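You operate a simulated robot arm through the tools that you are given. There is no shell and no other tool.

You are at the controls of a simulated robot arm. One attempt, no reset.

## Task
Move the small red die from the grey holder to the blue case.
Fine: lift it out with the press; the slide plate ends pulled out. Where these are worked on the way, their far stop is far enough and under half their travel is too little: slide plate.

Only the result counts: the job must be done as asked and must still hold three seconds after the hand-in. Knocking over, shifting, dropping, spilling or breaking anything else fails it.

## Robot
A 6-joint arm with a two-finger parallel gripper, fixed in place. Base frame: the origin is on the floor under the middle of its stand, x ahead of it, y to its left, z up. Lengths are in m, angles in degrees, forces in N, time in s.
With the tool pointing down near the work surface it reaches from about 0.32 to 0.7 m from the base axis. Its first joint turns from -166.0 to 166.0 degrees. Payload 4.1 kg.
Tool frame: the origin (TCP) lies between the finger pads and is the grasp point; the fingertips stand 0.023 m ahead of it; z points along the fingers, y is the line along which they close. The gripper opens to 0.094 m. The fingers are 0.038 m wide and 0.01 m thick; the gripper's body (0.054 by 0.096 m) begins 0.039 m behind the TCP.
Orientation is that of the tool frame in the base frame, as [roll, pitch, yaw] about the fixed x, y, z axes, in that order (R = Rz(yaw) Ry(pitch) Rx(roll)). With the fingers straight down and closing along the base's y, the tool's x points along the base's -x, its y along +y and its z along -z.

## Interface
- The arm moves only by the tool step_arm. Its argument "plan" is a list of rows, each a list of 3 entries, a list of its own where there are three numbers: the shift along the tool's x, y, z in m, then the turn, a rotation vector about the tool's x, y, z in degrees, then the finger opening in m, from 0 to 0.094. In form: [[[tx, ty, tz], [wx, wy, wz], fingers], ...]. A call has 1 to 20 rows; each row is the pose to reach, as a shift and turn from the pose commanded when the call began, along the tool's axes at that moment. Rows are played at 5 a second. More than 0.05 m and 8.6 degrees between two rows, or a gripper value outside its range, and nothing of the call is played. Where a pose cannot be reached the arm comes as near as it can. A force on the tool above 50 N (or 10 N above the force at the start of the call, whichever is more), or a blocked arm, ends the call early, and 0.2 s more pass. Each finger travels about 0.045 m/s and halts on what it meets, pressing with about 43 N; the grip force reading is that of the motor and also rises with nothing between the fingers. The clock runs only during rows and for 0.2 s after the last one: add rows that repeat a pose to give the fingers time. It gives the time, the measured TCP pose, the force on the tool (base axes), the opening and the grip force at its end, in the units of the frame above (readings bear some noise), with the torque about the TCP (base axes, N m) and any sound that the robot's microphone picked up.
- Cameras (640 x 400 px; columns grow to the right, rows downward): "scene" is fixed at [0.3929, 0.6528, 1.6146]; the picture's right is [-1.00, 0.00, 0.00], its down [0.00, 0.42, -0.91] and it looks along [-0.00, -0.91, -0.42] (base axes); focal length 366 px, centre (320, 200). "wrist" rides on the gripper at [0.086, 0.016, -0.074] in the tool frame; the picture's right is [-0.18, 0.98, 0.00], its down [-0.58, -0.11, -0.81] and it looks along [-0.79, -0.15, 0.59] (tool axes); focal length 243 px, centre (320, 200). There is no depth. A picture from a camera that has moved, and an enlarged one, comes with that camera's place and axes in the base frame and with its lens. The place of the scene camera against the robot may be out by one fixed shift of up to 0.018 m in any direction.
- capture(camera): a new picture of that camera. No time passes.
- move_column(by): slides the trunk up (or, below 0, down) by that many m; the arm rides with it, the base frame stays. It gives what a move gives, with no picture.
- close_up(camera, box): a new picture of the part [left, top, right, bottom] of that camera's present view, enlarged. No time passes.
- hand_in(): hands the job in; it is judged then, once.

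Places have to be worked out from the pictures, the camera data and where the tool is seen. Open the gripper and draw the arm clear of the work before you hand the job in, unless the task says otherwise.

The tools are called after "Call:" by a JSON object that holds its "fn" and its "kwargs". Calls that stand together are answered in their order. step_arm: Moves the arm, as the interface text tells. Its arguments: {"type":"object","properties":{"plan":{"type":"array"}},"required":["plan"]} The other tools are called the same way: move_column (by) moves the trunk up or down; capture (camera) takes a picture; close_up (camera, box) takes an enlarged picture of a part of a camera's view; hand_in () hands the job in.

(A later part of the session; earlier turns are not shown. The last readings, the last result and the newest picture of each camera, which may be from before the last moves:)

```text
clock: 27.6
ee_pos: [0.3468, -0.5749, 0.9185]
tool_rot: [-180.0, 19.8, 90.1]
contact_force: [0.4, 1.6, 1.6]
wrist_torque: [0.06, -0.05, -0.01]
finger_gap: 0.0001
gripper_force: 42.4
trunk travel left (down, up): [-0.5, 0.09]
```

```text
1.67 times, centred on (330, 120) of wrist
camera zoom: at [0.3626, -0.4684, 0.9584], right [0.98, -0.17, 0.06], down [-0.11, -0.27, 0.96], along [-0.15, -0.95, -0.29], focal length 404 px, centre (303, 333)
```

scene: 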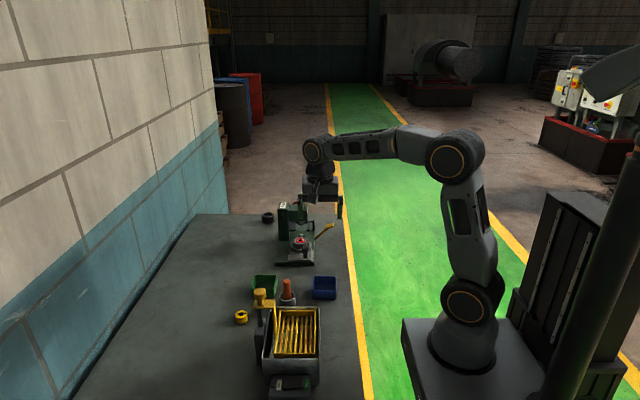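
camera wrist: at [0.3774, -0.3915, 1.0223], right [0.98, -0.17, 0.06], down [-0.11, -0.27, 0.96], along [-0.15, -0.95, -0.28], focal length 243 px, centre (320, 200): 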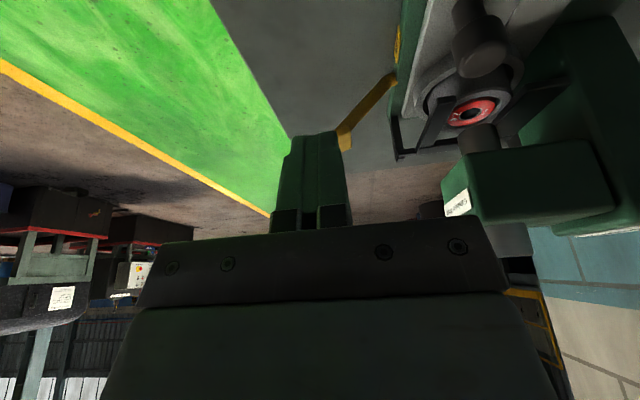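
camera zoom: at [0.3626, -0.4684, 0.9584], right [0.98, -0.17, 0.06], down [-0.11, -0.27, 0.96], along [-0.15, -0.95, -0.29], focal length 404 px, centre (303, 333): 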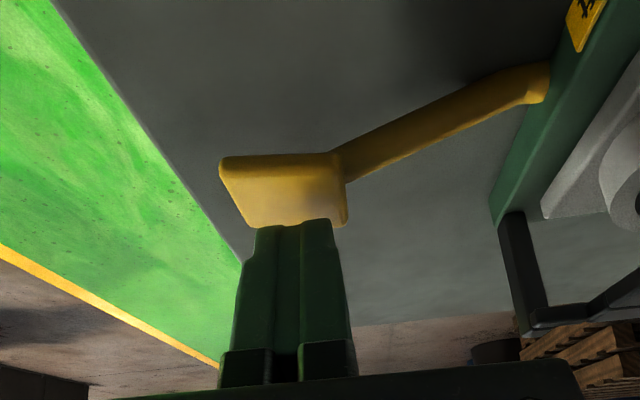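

The lever springs back following my fingers, and the die seems to stay raised. I'll keep easing the lever up.

Call:
{"fn": "step_arm", "kwargs": {"plan": [[[-0.0021, 0.003, -0.0056], [0, 0, 0], 0.0], [[-0.0041, 0.006, -0.0113], [0, 0, 0], 0.0], [[-0.0062, 0.009, -0.0169], [0, 0, 0], 0.0], [[-0.0082, 0.011, -0.0226], [0, 0, 0], 0.0], [[-0.0113, 0.013, -0.031], [0, 0, 0], 0.0], [[-0.0154, 0.014, -0.0423], [0, 0, 0], 0.0]]}}

Call:
{"fn": "close_up", "kwargs": {"camera": "scene", "box": [285, 205, 330, 250]}}

Call:
{"fn": "close_up", "kwargs": {"camera": "wrist", "box": [220, 0, 440, 240]}}

```text
clock: 29.0
ee_pos: [0.3595, -0.5763, 0.9643]
tool_rot: [180.0, 20.0, 90.0]
contact_force: [-0.6, -0.1, 0.3]
wrist_torque: [0.0, 0.01, 0.01]
finger_gap: 0.0
gripper_force: 42.9
trunk travel left (down, up): [-0.5, 0.09]
```

```text
8.89 times, centred on (308, 228) of scene
camera zoom: at [0.3929, 0.6528, 1.6146], right [-1.0, 0.0, 0.0], down [0.0, 0.42, -0.91], along [0.0, -0.91, -0.42], focal length 3251 px, centre (431, -44)
```

zoom: 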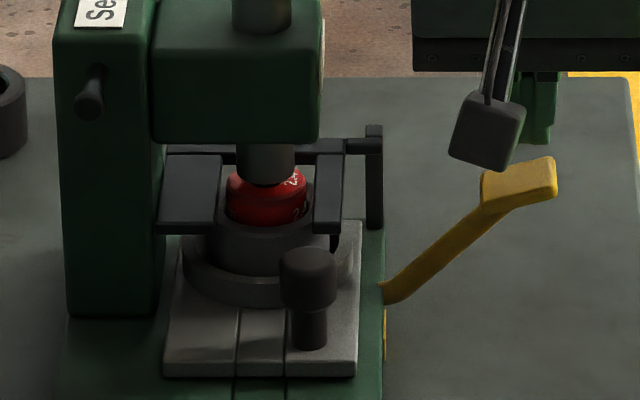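

```text
1.67 times, centred on (330, 120) of wrist
camera zoom: at [0.376, -0.4698, 1.0051], right [0.98, -0.17, 0.06], down [-0.11, -0.27, 0.96], along [-0.15, -0.95, -0.29], focal length 404 px, centre (303, 333)
```

zoom: 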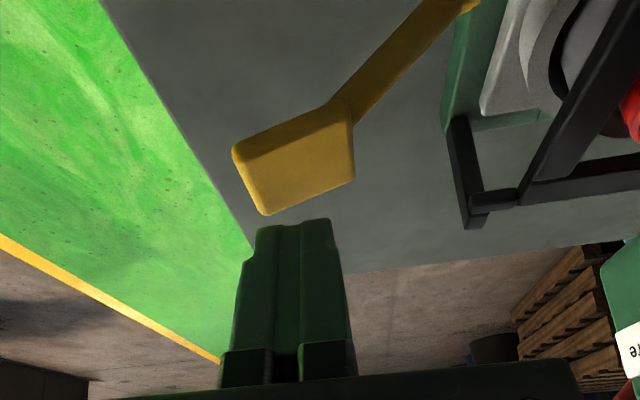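

The lever is back up and the die stays standing proud of the holder. Now I'll retreat and return to the knob for pulling the plate out.

Call:
{"fn": "step_arm", "kwargs": {"plan": [[[0.0325, 0, -0.0225], [0, 0, 0], 0.0], [[0.0649, 0, -0.0449], [0, 0, 0], 0.0], [[0.08, 0, -0.075], [0, 0, 0], 0.0], [[0.0958, 0, -0.1051], [0, 0, 0], 0.02], [[0.103, 0.045, -0.108], [0, 0, 0], 0.04], [[0.111, 0.0915, -0.1109], [0, 0, 0], 0.05], [[0.111, 0.0915, -0.1109], [0, 0, 0], 0.05]]}}

Call:
{"fn": "close_up", "kwargs": {"camera": "wrist", "box": [230, 20, 430, 220]}}

Call:
{"fn": "close_up", "kwargs": {"camera": "wrist", "box": [300, 60, 400, 160]}}

```text
clock: 30.6
ee_pos: [0.4501, -0.4345, 1.0331]
tool_rot: [179.9, 20.0, 90.0]
contact_force: [0.6, -0.4, -0.6]
wrist_torque: [0.03, 0.0, -0.01]
finger_gap: 0.0499
gripper_force: 0.1
trunk travel left (down, up): [-0.5, 0.09]
```

```text
2.00 times, centred on (330, 120) of wrist
camera zoom: at [0.467, -0.3274, 1.0728], right [0.98, -0.17, 0.06], down [-0.11, -0.27, 0.96], along [-0.15, -0.95, -0.28], focal length 485 px, centre (300, 360)
```

zoom: 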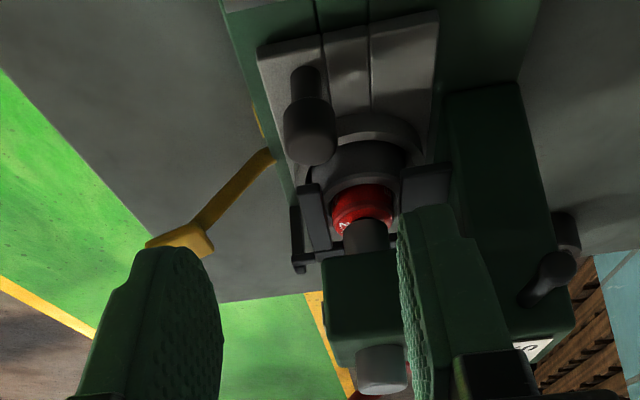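

```text
4.00 times, centred on (350, 110) of wrist
camera zoom: at [0.467, -0.3274, 1.0728], right [0.98, -0.17, 0.06], down [-0.11, -0.27, 0.96], along [-0.15, -0.95, -0.28], focal length 970 px, centre (200, 560)
```

zoom: 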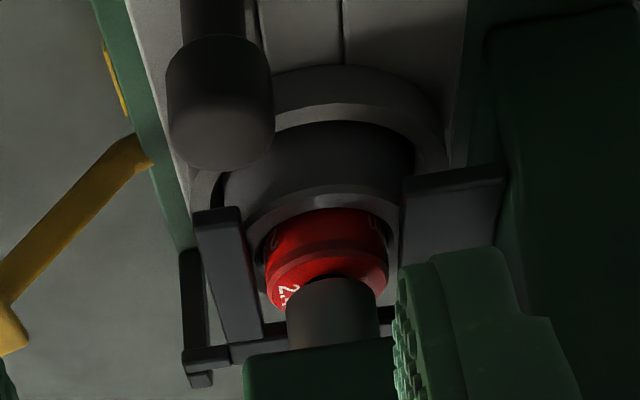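

The die stands proud with a slight lean; the knob is at about (0.451, -0.506). I'll descend and grip the knob again.

Call:
{"fn": "step_arm", "kwargs": {"plan": [[[-0.0282, 0.0005, 0.02], [0, 0, 0], 0.05], [[-0.0282, 0.0005, 0.06], [0, 0, 0], 0.05], [[-0.0282, 0.0005, 0.095], [0, 0, 0], 0.05], [[-0.0282, 0.0005, 0.118], [0, 0, 0], 0.05], [[-0.0282, 0.0005, 0.1328], [0, 0, 0], 0.05], [[-0.0282, 0.0005, 0.1328], [0, 0, 0], 0.05], [[-0.0282, 0.0005, 0.1328], [0, 0, 0], 0.0], [[-0.0282, 0.0005, 0.1328], [0, 0, 0], 0.0], [[-0.0282, 0.0005, 0.1328], [0, 0, 0], 0.0], [[-0.0282, 0.0005, 0.1328], [0, 0, 0], 0.0]]}}

Call:
{"fn": "close_up", "kwargs": {"camera": "wrist", "box": [200, 0, 460, 240]}}

Call:
{"fn": "close_up", "kwargs": {"camera": "scene", "box": [255, 185, 345, 275]}}

```text
clock: 32.8
ee_pos: [0.4495, -0.5071, 0.9168]
tool_rot: [180.0, 19.9, 90.0]
contact_force: [-1.8, -0.1, -3.1]
wrist_torque: [-0.38, -0.31, -0.01]
finger_gap: 0.0239
gripper_force: 45.2
trunk travel left (down, up): [-0.5, 0.09]
```

```text
1.67 times, centred on (330, 120) of wrist
camera zoom: at [0.4664, -0.3989, 0.9548], right [0.98, -0.17, 0.06], down [-0.11, -0.27, 0.96], along [-0.15, -0.95, -0.28], focal length 404 px, centre (303, 333)
```

zoom: 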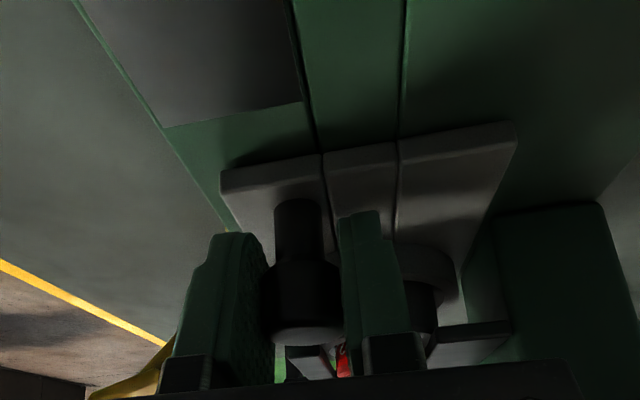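

```text
4.44 times, centred on (300, 230) of scene
camera zoom: at [0.3929, 0.6528, 1.6146], right [-1.0, 0.0, 0.0], down [0.0, 0.42, -0.91], along [0.0, -0.91, -0.42], focal length 1625 px, centre (409, 67)
```

zoom: 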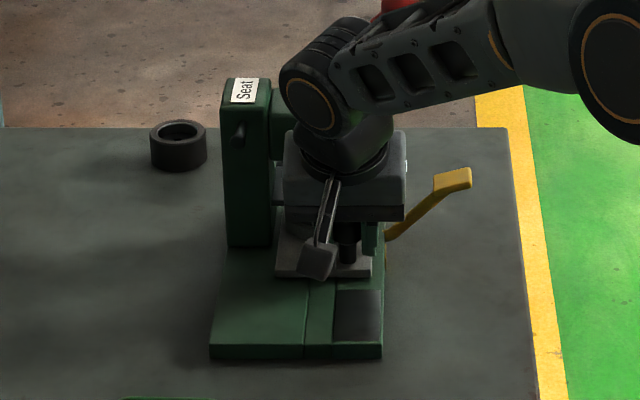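

Knob gripped. I'll pull the plate out slowly (3 cm/s) for the first half and check the die.

Call:
{"fn": "step_arm", "kwargs": {"plan": [[[0.0028, 0, -0.001], [0, 0, 0], 0.0], [[0.0075, 0, -0.0027], [0, 0, 0], 0.0], [[0.0132, 0, -0.0048], [0, 0, 0], 0.0], [[0.0188, 0, -0.0068], [0, 0, 0], 0.0], [[0.0244, 0, -0.0089], [0, 0, 0], 0.0], [[0.0301, 0, -0.0109], [0, 0, 0], 0.0], [[0.0357, 0, -0.013], [0, 0, 0], 0.0], [[0.0414, 0, -0.015], [0, 0, 0], 0.0]]}}

Call:
{"fn": "close_up", "kwargs": {"camera": "wrist", "box": [200, 0, 460, 240]}}

Call:
{"fn": "close_up", "kwargs": {"camera": "scene", "box": [255, 185, 345, 275]}}

```text
clock: 34.6
ee_pos: [0.4499, -0.462, 0.9153]
tool_rot: [-180.0, 19.9, 89.9]
contact_force: [-7.8, 0.3, -12.0]
wrist_torque: [0.15, -0.12, 0.2]
finger_gap: 0.0239
gripper_force: 45.1
trunk travel left (down, up): [-0.5, 0.09]
```

```text
1.67 times, centred on (330, 120) of wrist
camera zoom: at [0.4666, -0.3554, 0.955], right [0.98, -0.17, 0.06], down [-0.11, -0.27, 0.96], along [-0.15, -0.95, -0.29], focal length 404 px, centre (303, 333)
```

zoom: 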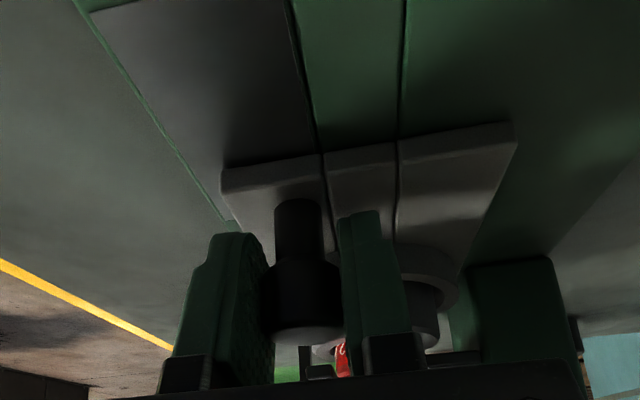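

```text
4.44 times, centred on (300, 230) of scene
camera zoom: at [0.3929, 0.6528, 1.6146], right [-1.0, 0.0, 0.0], down [0.0, 0.42, -0.91], along [0.0, -0.91, -0.42], focal length 1625 px, centre (409, 67)
```

zoom: 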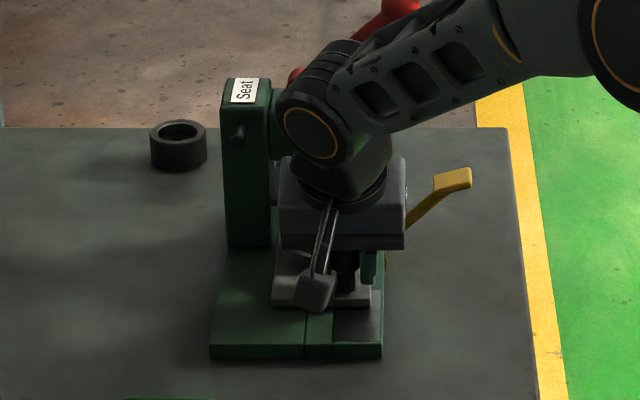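

It's sliding smoothly. I'll pull the rest of the way slowly toward its outer stop (original knob y≈-0.416).

Call:
{"fn": "step_arm", "kwargs": {"plan": [[[0.0059, 0, -0.0011], [0, 0, 0], 0.0], [[0.0116, 0, -0.0032], [0, 0, 0], 0.0], [[0.0173, 0, -0.0052], [0, 0, 0], 0.0], [[0.0229, 0, -0.0073], [0, 0, 0], 0.0], [[0.0285, 0, -0.0093], [0, 0, 0], 0.0], [[0.0342, 0, -0.0114], [0, 0, 0], 0.0], [[0.0389, 0, -0.0131], [0, 0, 0], 0.0], [[0.0427, 0, -0.0145], [0, 0, 0], 0.0], [[0.0455, 0, -0.0155], [0, 0, 0], 0.0]]}}

Call:
{"fn": "close_up", "kwargs": {"camera": "scene", "box": [255, 185, 345, 275]}}

```text
clock: 36.6
ee_pos: [0.4508, -0.4161, 0.9158]
tool_rot: [179.8, 20.1, 90.0]
contact_force: [-10.6, -11.0, -7.6]
wrist_torque: [0.72, 0.57, 0.15]
finger_gap: 0.0239
gripper_force: 45.1
trunk travel left (down, up): [-0.5, 0.09]
```

```text
4.44 times, centred on (300, 230) of scene
camera zoom: at [0.3929, 0.6528, 1.6146], right [-1.0, 0.0, 0.0], down [0.0, 0.42, -0.91], along [0.0, -0.91, -0.42], focal length 1625 px, centre (409, 67)
```

zoom: 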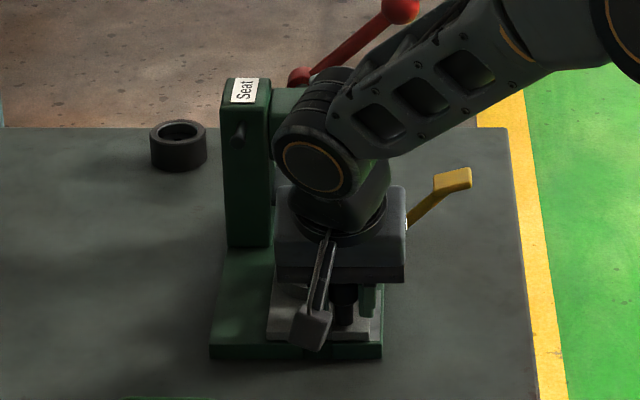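

The plate is back at its outer stop (y=-0.416, 11 N reaction). I'll release the knob, back off, and look at the die.

Call:
{"fn": "step_arm", "kwargs": {"plan": [[[-0.0015, -0.001, 0.001], [0, 0, 0], 0.0], [[-0.0015, -0.001, 0.001], [0, 0, 0], 0.03], [[-0.0015, -0.001, 0.001], [0, 0, 0], 0.05], [[-0.0015, -0.001, 0.001], [0, 0, 0], 0.05], [[-0.0015, -0.001, -0.03], [0, 0, 0], 0.05], [[-0.0015, -0.001, -0.07], [0, 0, 0], 0.05], [[-0.0015, -0.001, -0.11], [0, 0, 0], 0.05], [[0.0285, -0.001, -0.13], [0, 0, 0], 0.07], [[0.0285, -0.001, -0.13], [0, 0, 0], 0.094]]}}

Call:
{"fn": "capture", "kwargs": {"camera": "wrist"}}

Call:
{"fn": "close_up", "kwargs": {"camera": "wrist", "box": [270, 20, 430, 180]}}

Call:
{"fn": "close_up", "kwargs": {"camera": "scene", "box": [275, 215, 325, 265]}}

```text
clock: 38.6
ee_pos: [0.4497, -0.3426, 1.0279]
tool_rot: [-180.0, 20.0, 90.0]
contact_force: [0.5, 0.5, -0.3]
wrist_torque: [0.01, -0.02, -0.02]
finger_gap: 0.094
gripper_force: 0.1
trunk travel left (down, up): [-0.5, 0.09]
```

```text
taken
camera wrist: at [0.4663, -0.2349, 1.0683], right [0.98, -0.17, 0.06], down [-0.11, -0.27, 0.96], along [-0.15, -0.95, -0.28], focal length 243 px, centre (320, 200)
```

wrist: 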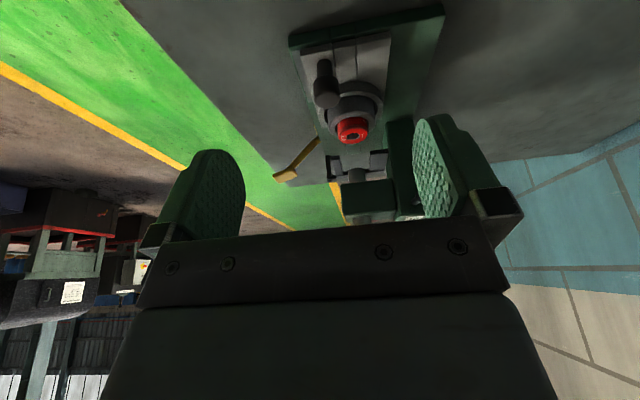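

```text
2.50 times, centred on (350, 100) of wrist
camera zoom: at [0.4663, -0.2349, 1.0683], right [0.98, -0.17, 0.06], down [-0.11, -0.27, 0.96], along [-0.15, -0.95, -0.28], focal length 606 px, centre (245, 450)
```

zoom: 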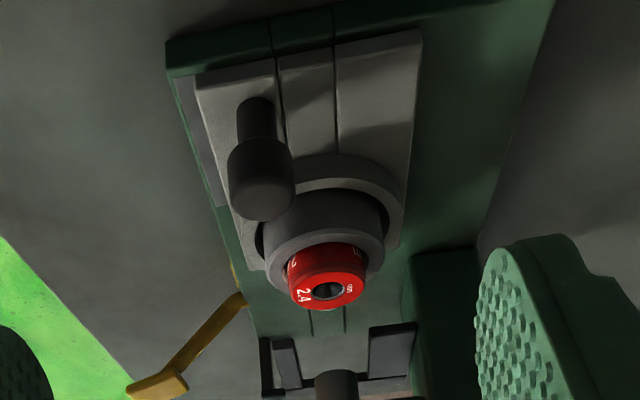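

```text
8.00 times, centred on (300, 240) of scene
camera zoom: at [0.3929, 0.6528, 1.6146], right [-1.0, 0.0, 0.0], down [0.0, 0.42, -0.91], along [0.0, -0.91, -0.42], focal length 2926 px, centre (480, -120)
```

zoom: 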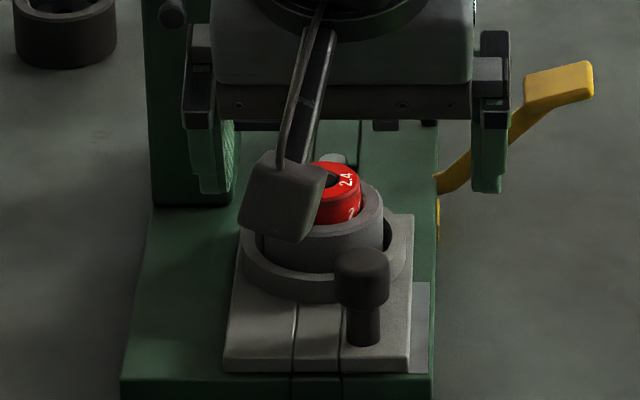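

The die stands about 15 mm proud (top ≈ (0.471, -0.480, 0.924)). I'll bring the tool upright and move in above it, then check alignment from the vertical pose.

Call:
{"fn": "step_arm", "kwargs": {"plan": [[[-0.0185, 0.0056, 0.006], [0, 5, 0], 0.08], [[-0.037, 0.0112, 0.0123], [0, 10, 0], 0.08], [[-0.055, 0.0168, 0.0184], [0, 15, 0], 0.08], [[-0.0735, 0.0223, 0.0245], [0, 20, 0], 0.08], [[-0.0735, 0.0223, 0.0245], [0, 20, 0], 0.08]]}}

Call:
{"fn": "capture", "kwargs": {"camera": "wrist"}}

Call:
{"fn": "close_up", "kwargs": {"camera": "wrist", "box": [240, 40, 420, 240]}}

Call:
{"fn": "close_up", "kwargs": {"camera": "scene", "box": [275, 215, 325, 265]}}

```text
clock: 39.8
ee_pos: [0.4722, -0.4208, 1.0294]
tool_rot: [-180.0, -0.1, 90.0]
contact_force: [0.6, -0.4, 0.3]
wrist_torque: [0.01, 0.03, 0.01]
finger_gap: 0.0798
gripper_force: 0.1
trunk travel left (down, up): [-0.5, 0.09]
```

```text
taken
camera wrist: at [0.489, -0.3335, 1.1027], right [0.98, -0.18, 0.0], down [-0.11, -0.58, 0.81], along [-0.15, -0.79, -0.59], focal length 243 px, centre (320, 200)
```

wrist: 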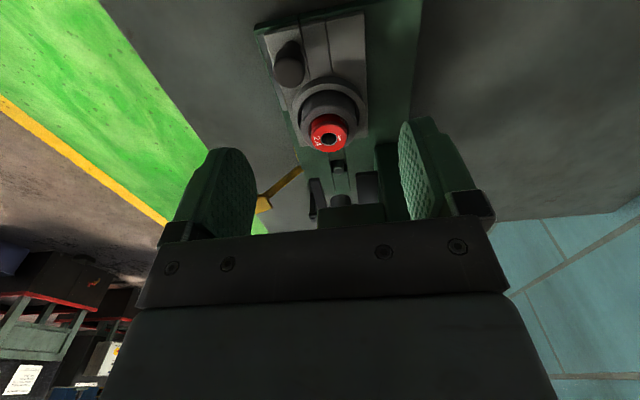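

```text
2.00 times, centred on (330, 140) of wrist
camera zoom: at [0.489, -0.3335, 1.1027], right [0.98, -0.18, 0.0], down [-0.11, -0.58, 0.81], along [-0.15, -0.79, -0.59], focal length 485 px, centre (300, 320)
```

zoom: 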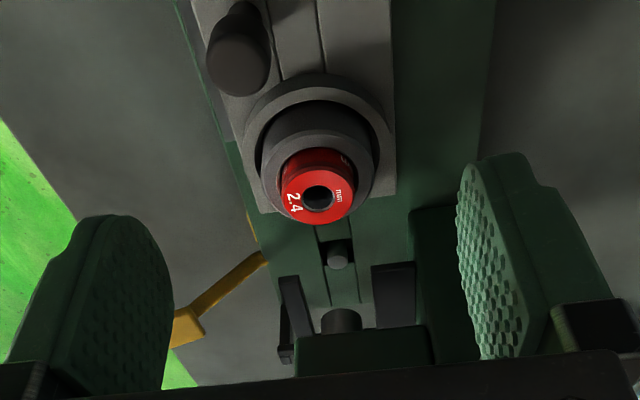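

```text
8.00 times, centred on (300, 240) of scene
camera zoom: at [0.3929, 0.6528, 1.6146], right [-1.0, 0.0, 0.0], down [0.0, 0.42, -0.91], along [0.0, -0.91, -0.42], focal length 2926 px, centre (480, -120)
```

zoom: 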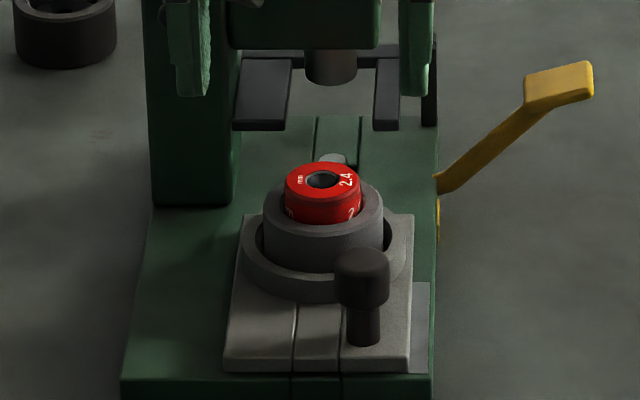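

The die is standing upright and clear of the rim, top centre ≈ (0.471, -0.4795, 0.924), rim ≈ 0.905. A rod sticks out of the press column near (0.53, -0.50, 1.0), so I'll turn the gripper 30° to keep its body clear and hover above the die.

Call:
{"fn": "step_arm", "kwargs": {"plan": [[[-0.02, -0.0004, 0.0], [0, 0, -8], 0.07], [[-0.04, -0.0008, 0.01], [0, 0, -16], 0.06], [[-0.0587, -0.0012, 0.025], [0, 0, -24], 0.06], [[-0.0587, -0.0012, 0.045], [0, 0, -30], 0.06], [[-0.0587, -0.0012, 0.045], [0, 0, -30], 0.06]]}}

Call:
{"fn": "capture", "kwargs": {"camera": "wrist"}}

Call:
{"fn": "close_up", "kwargs": {"camera": "scene", "box": [265, 195, 335, 265]}}

```text
clock: 41.0
ee_pos: [0.4719, -0.4784, 0.985]
tool_rot: [-180.0, 0.1, 120.2]
contact_force: [-0.3, 0.3, -0.3]
wrist_torque: [0.01, -0.03, -0.04]
finger_gap: 0.0598
gripper_force: 0.0
trunk travel left (down, up): [-0.5, 0.09]
```

```text
taken
camera wrist: at [0.4427, -0.3954, 1.0576], right [0.94, 0.33, 0.0], down [0.2, -0.56, 0.81], along [0.27, -0.76, -0.59], focal length 243 px, centre (320, 200)
```

wrist: 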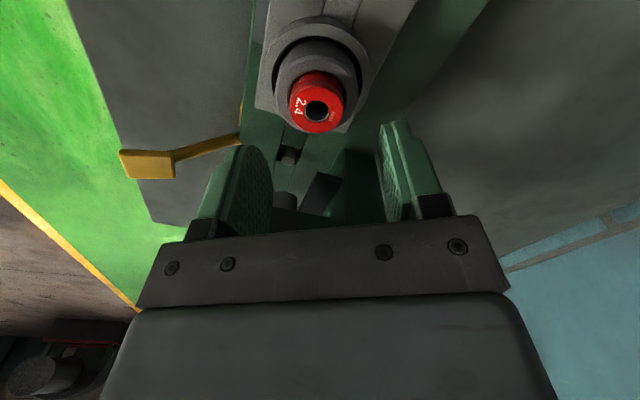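

```text
5.71 times, centred on (300, 230) of scene
camera zoom: at [0.3929, 0.6528, 1.6146], right [-1.0, 0.0, 0.0], down [0.0, 0.42, -0.91], along [0.0, -0.91, -0.42], focal length 2090 px, centre (434, 29)
```

zoom: 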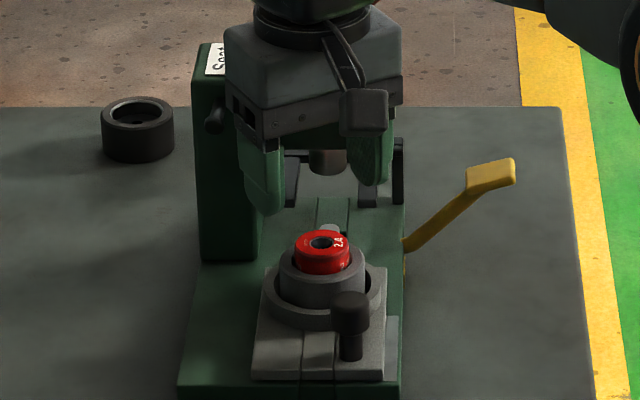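

The die is centred under the gripper (0.471, -0.479). I'll descend so the fingertips stop ~4 mm above the holder rim, and check before closing.

Call:
{"fn": "step_arm", "kwargs": {"plan": [[[0, -0.0013, 0.015], [0, 0, 0], 0.06], [[0, -0.0013, 0.03], [0, 0, 0], 0.06], [[0, -0.0013, 0.042], [0, 0, 0], 0.06], [[0, -0.0013, 0.0515], [0, 0, 0], 0.06], [[0, -0.0013, 0.0515], [0, 0, 0], 0.06]]}}

Call:
{"fn": "capture", "kwargs": {"camera": "wrist"}}

Call:
{"fn": "close_up", "kwargs": {"camera": "scene", "box": [275, 210, 325, 260]}}

```text
clock: 42.2
ee_pos: [0.4694, -0.4794, 0.9324]
tool_rot: [180.0, -0.1, 120.0]
contact_force: [0.4, 0.3, -0.3]
wrist_torque: [0.05, 0.02, -0.01]
finger_gap: 0.0598
gripper_force: 0.1
trunk travel left (down, up): [-0.5, 0.09]
```

```text
taken
camera wrist: at [0.4409, -0.3962, 1.0062], right [0.94, 0.33, 0.0], down [0.2, -0.56, 0.81], along [0.27, -0.76, -0.59], focal length 243 px, centre (320, 200)
```

wrist: 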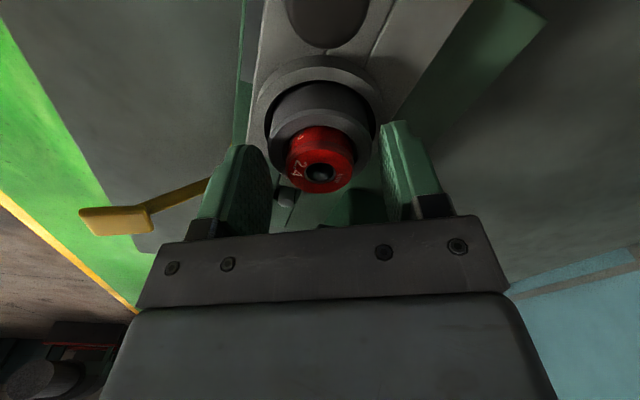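

```text
8.00 times, centred on (300, 235) of scene
camera zoom: at [0.3929, 0.6528, 1.6146], right [-1.0, 0.0, 0.0], down [0.0, 0.42, -0.91], along [0.0, -0.91, -0.42], focal length 2926 px, centre (480, -80)
```

zoom: 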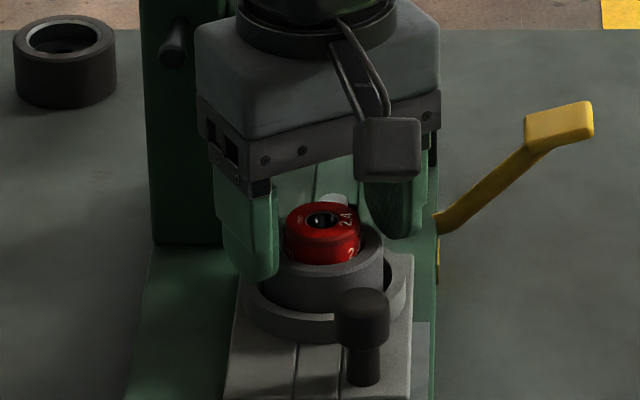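

No contact force. I'll take a close wrist look to check the fingertips' height against the holder rim before closing.

Call:
{"fn": "close_up", "kwargs": {"camera": "wrist", "box": [240, 70, 400, 230]}}

Call:
{"fn": "close_up", "kwargs": {"camera": "scene", "box": [285, 220, 315, 250]}}

```text
2.50 times, centred on (320, 150) of wrist
camera zoom: at [0.4409, -0.3962, 1.0062], right [0.94, 0.33, 0.0], down [0.2, -0.56, 0.81], along [0.27, -0.76, -0.59], focal length 606 px, centre (320, 325)
```

zoom: 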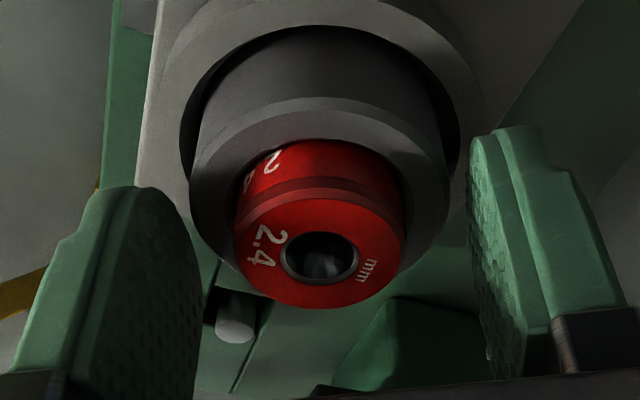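

```text
13.33 times, centred on (300, 235) of scene
camera zoom: at [0.3929, 0.6528, 1.6146], right [-1.0, 0.0, 0.0], down [0.0, 0.42, -0.91], along [0.0, -0.91, -0.42], focal length 4876 px, centre (587, -267)
```

zoom: 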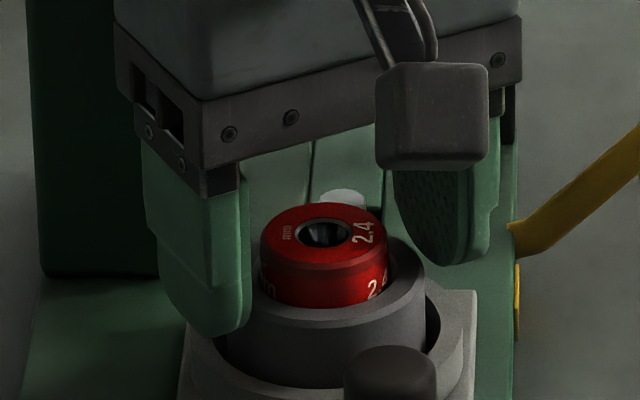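

Rim is at ≈0.902 and the die top ≈0.9246, so the fingertips (0.909) clear the rim by ~7 mm and overlap ~15 mm of the die. I'll close on it.

Call:
{"fn": "step_arm", "kwargs": {"plan": [[[0, 0.001, 0], [0, 0, 0], 0.045], [[0, 0.001, 0], [0, 0, 0], 0.03], [[0, 0.001, 0], [0, 0, 0], 0.02], [[0, 0.001, 0], [0, 0, 0], 0.02], [[0, 0.001, 0], [0, 0, 0], 0.02]]}}

Call:
{"fn": "close_up", "kwargs": {"camera": "wrist", "box": [240, 70, 400, 230]}}

```text
clock: 43.4
ee_pos: [0.4716, -0.4799, 0.9333]
tool_rot: [-180.0, -0.1, 120.2]
contact_force: [-1.3, -0.6, -0.6]
wrist_torque: [-0.05, -0.06, -0.02]
finger_gap: 0.0531
gripper_force: 43.2
trunk travel left (down, up): [-0.5, 0.09]
```

```text
2.50 times, centred on (320, 150) of wrist
camera zoom: at [0.4418, -0.3957, 1.0063], right [0.94, 0.33, 0.0], down [0.2, -0.56, 0.81], along [0.27, -0.76, -0.59], focal length 606 px, centre (320, 325)
```

zoom: 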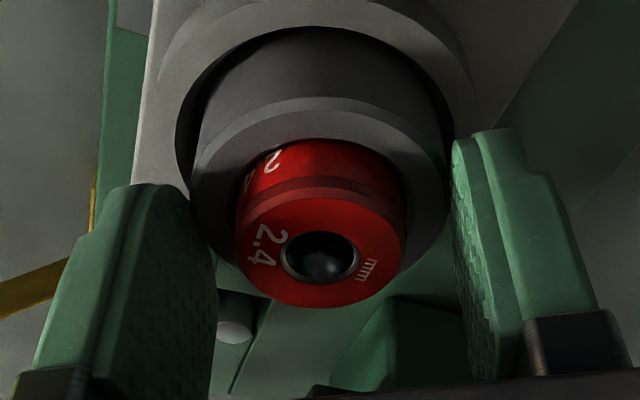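

The gap stalled at 0.053 — the fingertips are catching the holder's outer rim, so the rim is higher than I judged (≈0.911). I'll open, rise 5 mm, and close again.

Call:
{"fn": "step_arm", "kwargs": {"plan": [[[0, 0, 0], [0, 0, 0], 0.062], [[0, 0, 0], [0, 0, 0], 0.062], [[0, 0, -0.005], [0, 0, 0], 0.062], [[0, 0, -0.005], [0, 0, 0], 0.062], [[0, 0, -0.005], [0, 0, 0], 0.05], [[0, 0, -0.005], [0, 0, 0], 0.045], [[0, 0, -0.005], [0, 0, 0], 0.045]]}}

Call:
{"fn": "close_up", "kwargs": {"camera": "wrist", "box": [240, 70, 400, 230]}}

Call:
{"fn": "close_up", "kwargs": {"camera": "scene", "box": [285, 220, 315, 250]}}

```text
clock: 45.0
ee_pos: [0.4706, -0.4786, 0.9386]
tool_rot: [179.9, 0.0, 120.1]
contact_force: [0.6, 0.6, 0.4]
wrist_torque: [0.02, 0.0, 0.02]
finger_gap: 0.045
gripper_force: 0.0
trunk travel left (down, up): [-0.5, 0.09]
```

```text
2.50 times, centred on (320, 150) of wrist
camera zoom: at [0.4414, -0.3958, 1.0115], right [0.94, 0.33, 0.0], down [0.2, -0.56, 0.81], along [0.27, -0.76, -0.59], focal length 606 px, centre (320, 325)
```

zoom: 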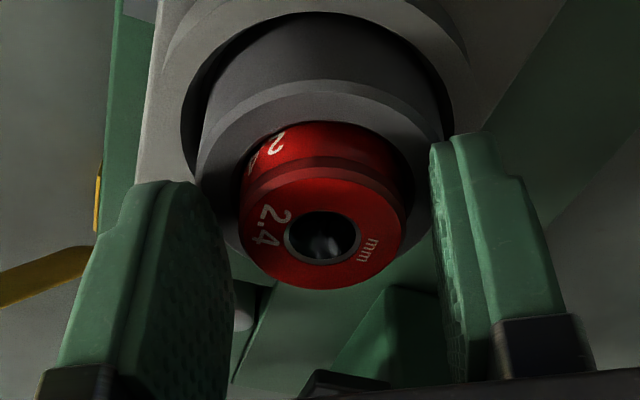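

```text
13.33 times, centred on (300, 235) of scene
camera zoom: at [0.3929, 0.6528, 1.6146], right [-1.0, 0.0, 0.0], down [0.0, 0.42, -0.91], along [0.0, -0.91, -0.42], focal length 4876 px, centre (587, -267)
```

zoom: 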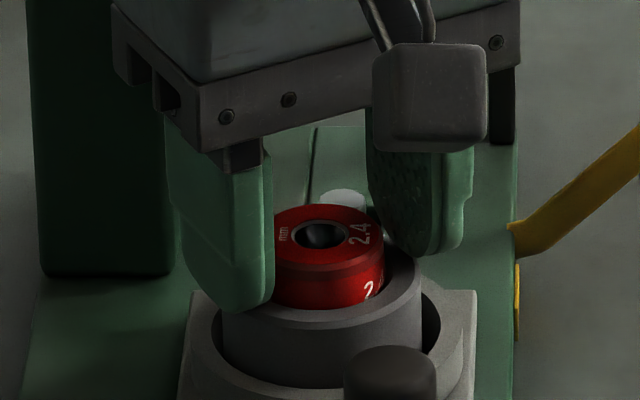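

The fingers now pass over the rim freely (gap 0.045, no load). Closing on the die itself.

Call:
{"fn": "step_arm", "kwargs": {"plan": [[[0, 0, 0], [0, 0, 0], 0.038], [[0, 0, 0], [0, 0, 0], 0.025], [[0, 0, 0], [0, 0, 0], 0.02], [[0, 0, 0], [0, 0, 0], 0.02], [[0, 0, 0], [0, 0, 0], 0.02]]}}

Call:
{"fn": "close_up", "kwargs": {"camera": "wrist", "box": [240, 70, 400, 230]}}

Call:
{"fn": "close_up", "kwargs": {"camera": "scene", "box": [285, 220, 315, 250]}}

```text
clock: 46.2
ee_pos: [0.4704, -0.4789, 0.9387]
tool_rot: [179.9, 0.0, 119.9]
contact_force: [-0.6, -0.5, 0.1]
wrist_torque: [0.0, 0.03, 0.01]
finger_gap: 0.0327
gripper_force: 43.7
trunk travel left (down, up): [-0.5, 0.09]
```

```text
2.50 times, centred on (320, 150) of wrist
camera zoom: at [0.4414, -0.3958, 1.0115], right [0.94, 0.33, 0.0], down [0.2, -0.56, 0.81], along [0.27, -0.76, -0.59], focal length 606 px, centre (320, 325)
```

zoom: 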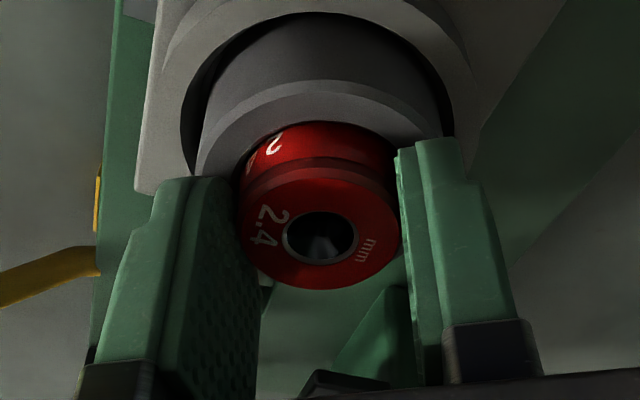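

```text
13.33 times, centred on (300, 235) of scene
camera zoom: at [0.3929, 0.6528, 1.6146], right [-1.0, 0.0, 0.0], down [0.0, 0.42, -0.91], along [0.0, -0.91, -0.42], focal length 4876 px, centre (587, -267)
```

zoom: 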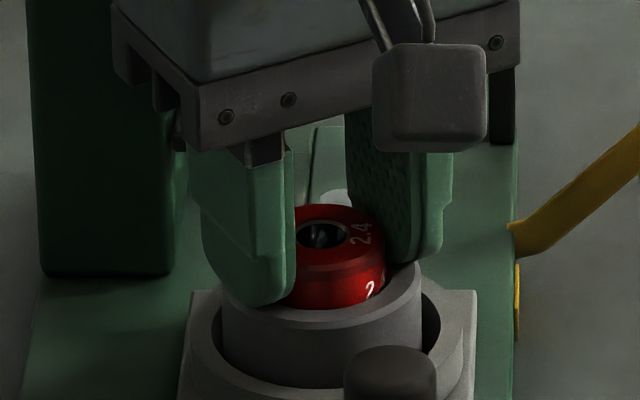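

The die is gripped (gap 0.0327, 43.7 N). I'll lift slowly straight up 3 cm in small steps, watching for resistance.

Call:
{"fn": "step_arm", "kwargs": {"plan": [[[0, 0, -0.003], [0, 0, 0], 0.02], [[0, 0, -0.006], [0, 0, 0], 0.02], [[0, 0, -0.01], [0, 0, 0], 0.02], [[0, 0, -0.015], [0, 0, 0], 0.02], [[0, 0, -0.022], [0, 0, 0], 0.02], [[0, 0, -0.03], [0, 0, 0], 0.02]]}}

Call:
{"fn": "close_up", "kwargs": {"camera": "wrist", "box": [240, 70, 400, 230]}}

Call:
{"fn": "close_up", "kwargs": {"camera": "scene", "box": [280, 215, 320, 255]}}

```text
clock: 47.6
ee_pos: [0.4712, -0.478, 0.9688]
tool_rot: [179.9, -0.1, 120.0]
contact_force: [-0.8, 0.1, -0.6]
wrist_torque: [0.0, 0.02, -0.02]
finger_gap: 0.0327
gripper_force: 43.3
trunk travel left (down, up): [-0.5, 0.09]
```

```text
2.50 times, centred on (320, 150) of wrist
camera zoom: at [0.4414, -0.3954, 1.042], right [0.94, 0.33, 0.0], down [0.2, -0.56, 0.81], along [0.27, -0.76, -0.59], focal length 606 px, centre (320, 325)
```

zoom: 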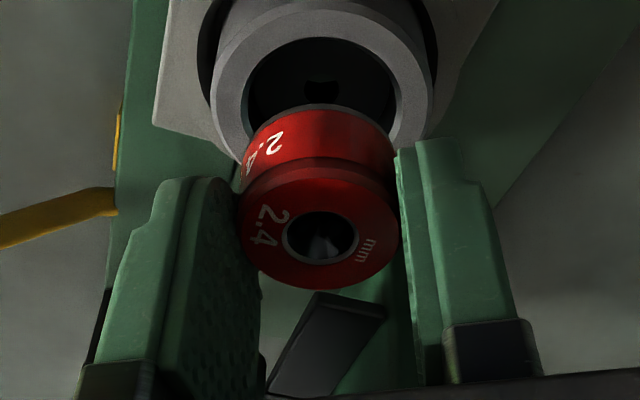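

```text
10.00 times, centred on (300, 235) of scene
camera zoom: at [0.3929, 0.6528, 1.6146], right [-1.0, 0.0, 0.0], down [0.0, 0.42, -0.91], along [0.0, -0.91, -0.42], focal length 3657 px, centre (520, -150)
```

zoom: 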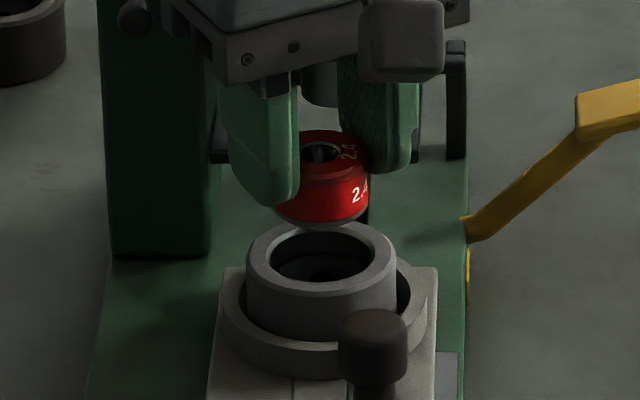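

The die is out of the holder and held. I'll raise it further and carry it over toward the blue case at about (0.378, -0.26), then look.

Call:
{"fn": "step_arm", "kwargs": {"plan": [[[0, 0, -0.03], [0, 0, 0], 0.02], [[0, 0, -0.065], [0, 0, 0], 0.02], [[0.035, 0.005, -0.08], [0, 0, 0], 0.02], [[0.075, 0.01, -0.09], [0, 0, 6], 0.02], [[0.115, 0.015, -0.09], [0, 0, 12], 0.02], [[0.155, 0.02, -0.09], [0, 0, 18], 0.02], [[0.195, 0.024, -0.09], [0, 0, 24], 0.02], [[0.2353, 0.0285, -0.09], [0, 0, 30], 0.02], [[0.2353, 0.0285, -0.09], [0, 0, 30], 0.02]]}}

Call:
{"fn": "capture", "kwargs": {"camera": "wrist"}}

Call:
{"fn": "capture", "kwargs": {"camera": "scene"}}

Call:
{"fn": "close_up", "kwargs": {"camera": "scene", "box": [270, 230, 370, 330]}}

```text
clock: 49.6
ee_pos: [0.3764, -0.2616, 1.0595]
tool_rot: [180.0, 0.1, 90.0]
contact_force: [0.4, -0.9, -1.6]
wrist_torque: [-0.04, -0.04, 0.02]
finger_gap: 0.0327
gripper_force: 42.3
trunk travel left (down, up): [-0.5, 0.09]
```

```text
taken
camera wrist: at [0.3921, -0.1733, 1.133], right [0.98, -0.18, 0.0], down [-0.11, -0.58, 0.81], along [-0.15, -0.79, -0.59], focal length 243 px, centre (320, 200)
```

wrist: 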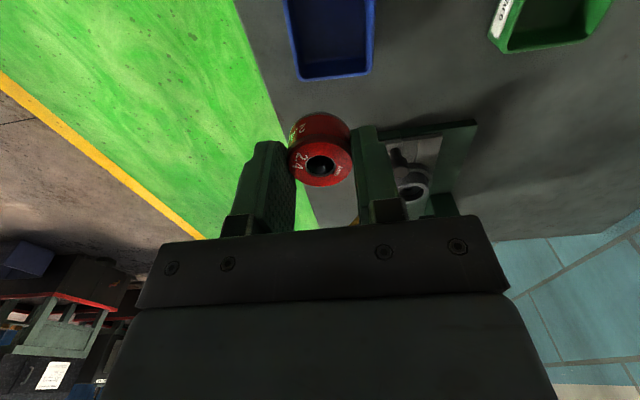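

```text
taken
```

scene: 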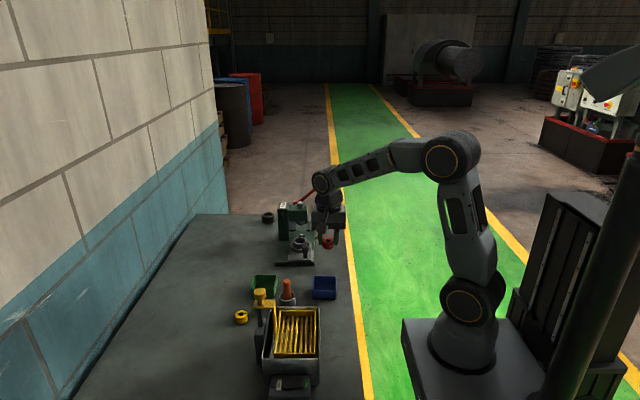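

```text
4.00 times, centred on (320, 280) of scene
camera zoom: at [0.3929, 0.6528, 1.6146], right [-1.0, 0.0, 0.0], down [0.0, 0.42, -0.91], along [0.0, -0.91, -0.42], focal length 1463 px, centre (320, -120)
```

zoom: 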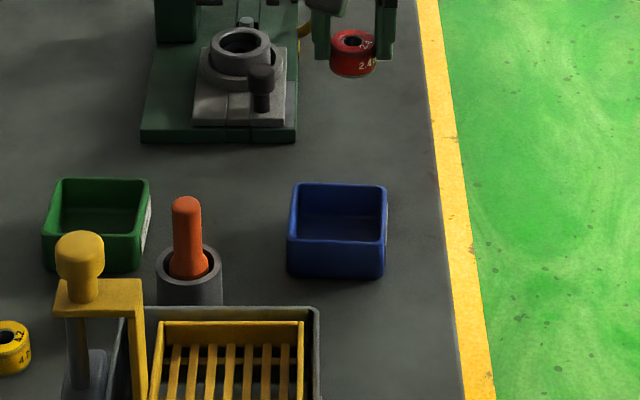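

The die is securely held; the blue case rim is around x 0.35–0.42, y -0.295–-0.226, z≈0.892. I'll step back 7 cm in y so the wrist camera sees the whole case, for an accurate fix.

Call:
{"fn": "step_arm", "kwargs": {"plan": [[[0.035, 0.005, 0], [0, 0, 0], 0.02], [[0.075, 0.01, 0], [0, 0, 0], 0.02], [[0.075, 0.01, 0], [0, 0, 0], 0.02]]}}

Call:
{"fn": "capture", "kwargs": {"camera": "wrist"}}

Call:
{"fn": "close_up", "kwargs": {"camera": "wrist", "box": [240, 20, 400, 180]}}

Call:
{"fn": "close_up", "kwargs": {"camera": "scene", "box": [300, 265, 350, 315]}}

```text
clock: 50.4
ee_pos: [0.3872, -0.1857, 1.0593]
tool_rot: [180.0, -0.1, 90.0]
contact_force: [-0.4, -0.1, -0.6]
wrist_torque: [-0.01, 0.01, 0.0]
finger_gap: 0.0327
gripper_force: 42.7
trunk travel left (down, up): [-0.5, 0.09]
```

```text
taken
camera wrist: at [0.4028, -0.0986, 1.1326], right [0.98, -0.18, 0.0], down [-0.11, -0.58, 0.81], along [-0.15, -0.79, -0.59], focal length 243 px, centre (320, 200)
```

wrist: 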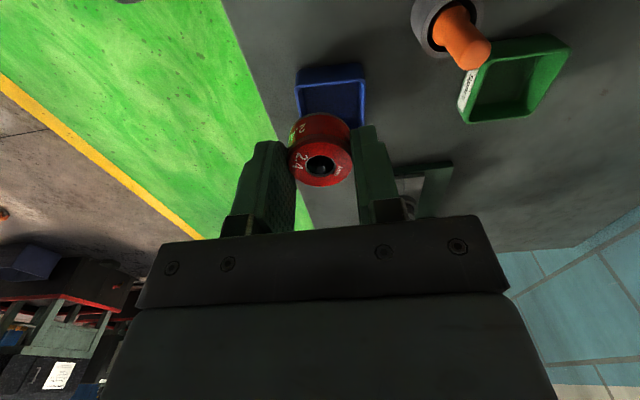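

```text
2.50 times, centred on (320, 100) of wrist
camera zoom: at [0.4028, -0.0986, 1.1326], right [0.98, -0.18, 0.0], down [-0.11, -0.58, 0.81], along [-0.15, -0.79, -0.59], focal length 606 px, centre (320, 450)
```

zoom: 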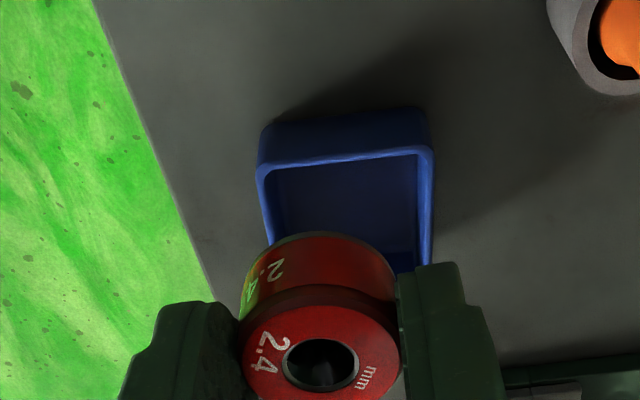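

```text
8.00 times, centred on (325, 290) of scene
camera zoom: at [0.3929, 0.6528, 1.6146], right [-1.0, 0.0, 0.0], down [0.0, 0.42, -0.91], along [0.0, -0.91, -0.42], focal length 2926 px, centre (280, -520)
```

zoom: 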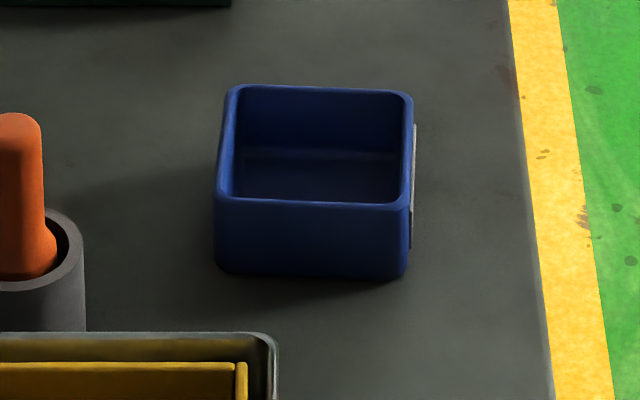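

Both cameras agree: the case centre is (0.387, -0.2605), outer 0.072 × 0.068, turned about -3.4°, rim z≈0.892. I'll move over its centre, align the yaw, and lower to just above the rim.

Call:
{"fn": "step_arm", "kwargs": {"plan": [[[-0.035, 0, 0], [0, 0, 1.7], 0.02], [[-0.0745, 0, 0.01], [0, 0, 3.4], 0.02], [[-0.0745, 0, 0.05], [0, 0, 3.4], 0.02], [[-0.0745, 0, 0.085], [0, 0, 3.4], 0.02], [[-0.0745, 0, 0.11], [0, 0, 3.4], 0.02], [[-0.0745, 0, 0.11], [0, 0, 3.4], 0.02]]}}

Call:
{"fn": "close_up", "kwargs": {"camera": "scene", "box": [300, 260, 350, 310]}}

Call:
{"fn": "capture", "kwargs": {"camera": "wrist"}}

```text
clock: 51.8
ee_pos: [0.3891, -0.2622, 0.9489]
tool_rot: [-180.0, 0.0, 86.7]
contact_force: [-0.1, -0.3, -1.8]
wrist_torque: [-0.01, 0.01, 0.02]
finger_gap: 0.0324
gripper_force: 43.0
trunk travel left (down, up): [-0.5, 0.09]
```

```text
8.00 times, centred on (325, 285) of scene
camera zoom: at [0.3929, 0.6528, 1.6146], right [-1.0, 0.0, 0.0], down [0.0, 0.42, -0.91], along [0.0, -0.91, -0.42], focal length 2926 px, centre (280, -480)
```

zoom: 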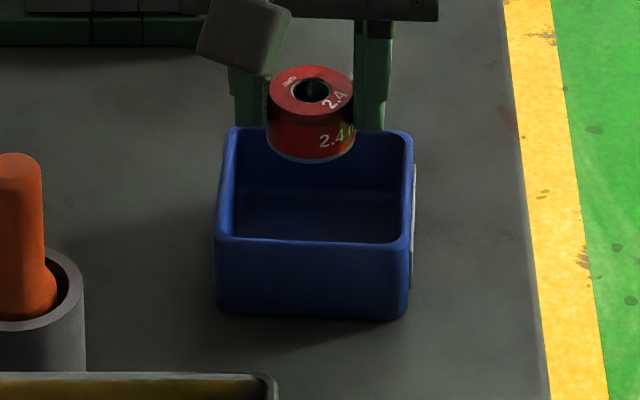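

```text
taken
camera wrist: at [0.4092, -0.1759, 1.0227], right [0.97, -0.24, 0.0], down [-0.14, -0.57, 0.81], along [-0.19, -0.78, -0.59], focal length 243 px, centre (320, 200)
```

wrist: 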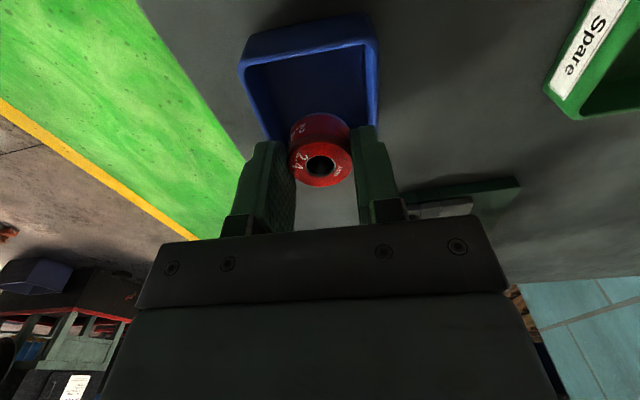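

The die is over the case, needing about -2 mm in x and +1 mm in y. I'll correct and lower it inside, stopping about 8 mm above the estimated floor contact.

Call:
{"fn": "step_arm", "kwargs": {"plan": [[[0.0012, -0.0023, 0.0], [0, 0, 0], 0.02], [[0.0012, -0.0023, 0.012], [0, 0, 0], 0.02], [[0.0012, -0.0023, 0.024], [0, 0, 0], 0.02], [[0.0012, -0.0023, 0.034], [0, 0, 0], 0.02], [[0.0012, -0.0023, 0.044], [0, 0, 0], 0.02], [[0.0012, -0.0023, 0.044], [0, 0, 0], 0.02]]}}

Call:
{"fn": "close_up", "kwargs": {"camera": "scene", "box": [300, 260, 350, 310]}}

Call:
{"fn": "close_up", "kwargs": {"camera": "wrist", "box": [220, 20, 420, 220]}}

```text
clock: 53.2
ee_pos: [0.3859, -0.26, 0.9036]
tool_rot: [-180.0, 0.0, 86.6]
contact_force: [0.7, -0.2, -1.2]
wrist_torque: [-0.01, -0.05, 0.02]
finger_gap: 0.0326
gripper_force: 43.2
trunk travel left (down, up): [-0.5, 0.09]
```

```text
8.00 times, centred on (325, 285) of scene
camera zoom: at [0.3929, 0.6528, 1.6146], right [-1.0, 0.0, 0.0], down [0.0, 0.42, -0.91], along [0.0, -0.91, -0.42], focal length 2926 px, centre (280, -480)
```

zoom: 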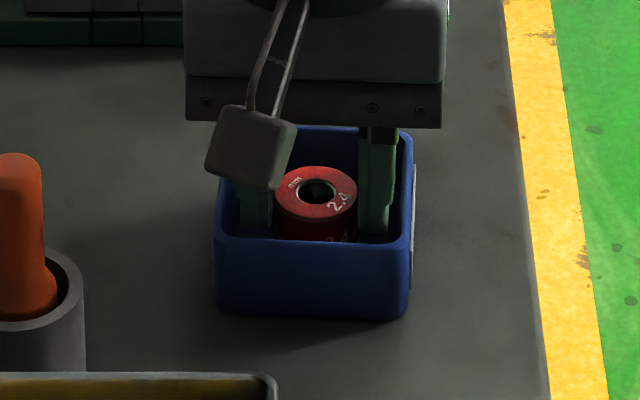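

```text
2.00 times, centred on (320, 120) of wrist
camera zoom: at [0.4071, -0.1731, 0.9774], right [0.97, -0.24, 0.0], down [-0.14, -0.57, 0.81], along [-0.19, -0.78, -0.59], focal length 485 px, centre (320, 360)
```

zoom: 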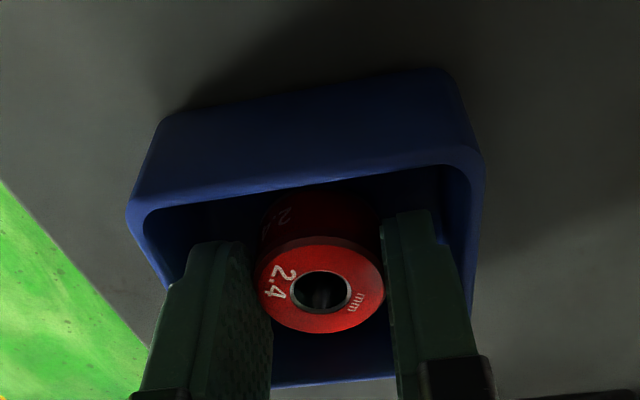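

The die is inside the case with clearance on both sides and no contact. I'll lower in small increments, looking for floor contact.

Call:
{"fn": "step_arm", "kwargs": {"plan": [[[0, 0, 0.0015], [0, 0, 0], 0.02], [[0, 0, 0.003], [0, 0, 0], 0.02], [[0, 0, 0.0045], [0, 0, 0], 0.02]]}}

```text
clock: 54.0
ee_pos: [0.3853, -0.2593, 0.9009]
tool_rot: [180.0, 0.0, 86.6]
contact_force: [0.4, 0.4, -1.4]
wrist_torque: [0.01, 0.01, -0.01]
finger_gap: 0.0325
gripper_force: 42.6
trunk travel left (down, up): [-0.5, 0.09]
```

No contact yet (z≈0.901). Continuing down in 1 mm steps.

Call:
{"fn": "step_arm", "kwargs": {"plan": [[[0, 0, 0.001], [0, 0, 0], 0.02], [[0, 0, 0.002], [0, 0, 0], 0.02], [[0, 0, 0.003], [0, 0, 0], 0.02]]}}

```text
clock: 54.8
ee_pos: [0.3846, -0.2594, 0.8978]
tool_rot: [180.0, 0.1, 86.7]
contact_force: [-2.3, -0.4, 13.7]
wrist_torque: [-0.02, 0.09, 0.03]
finger_gap: 0.0326
gripper_force: 42.7
trunk travel left (down, up): [-0.5, 0.09]
```

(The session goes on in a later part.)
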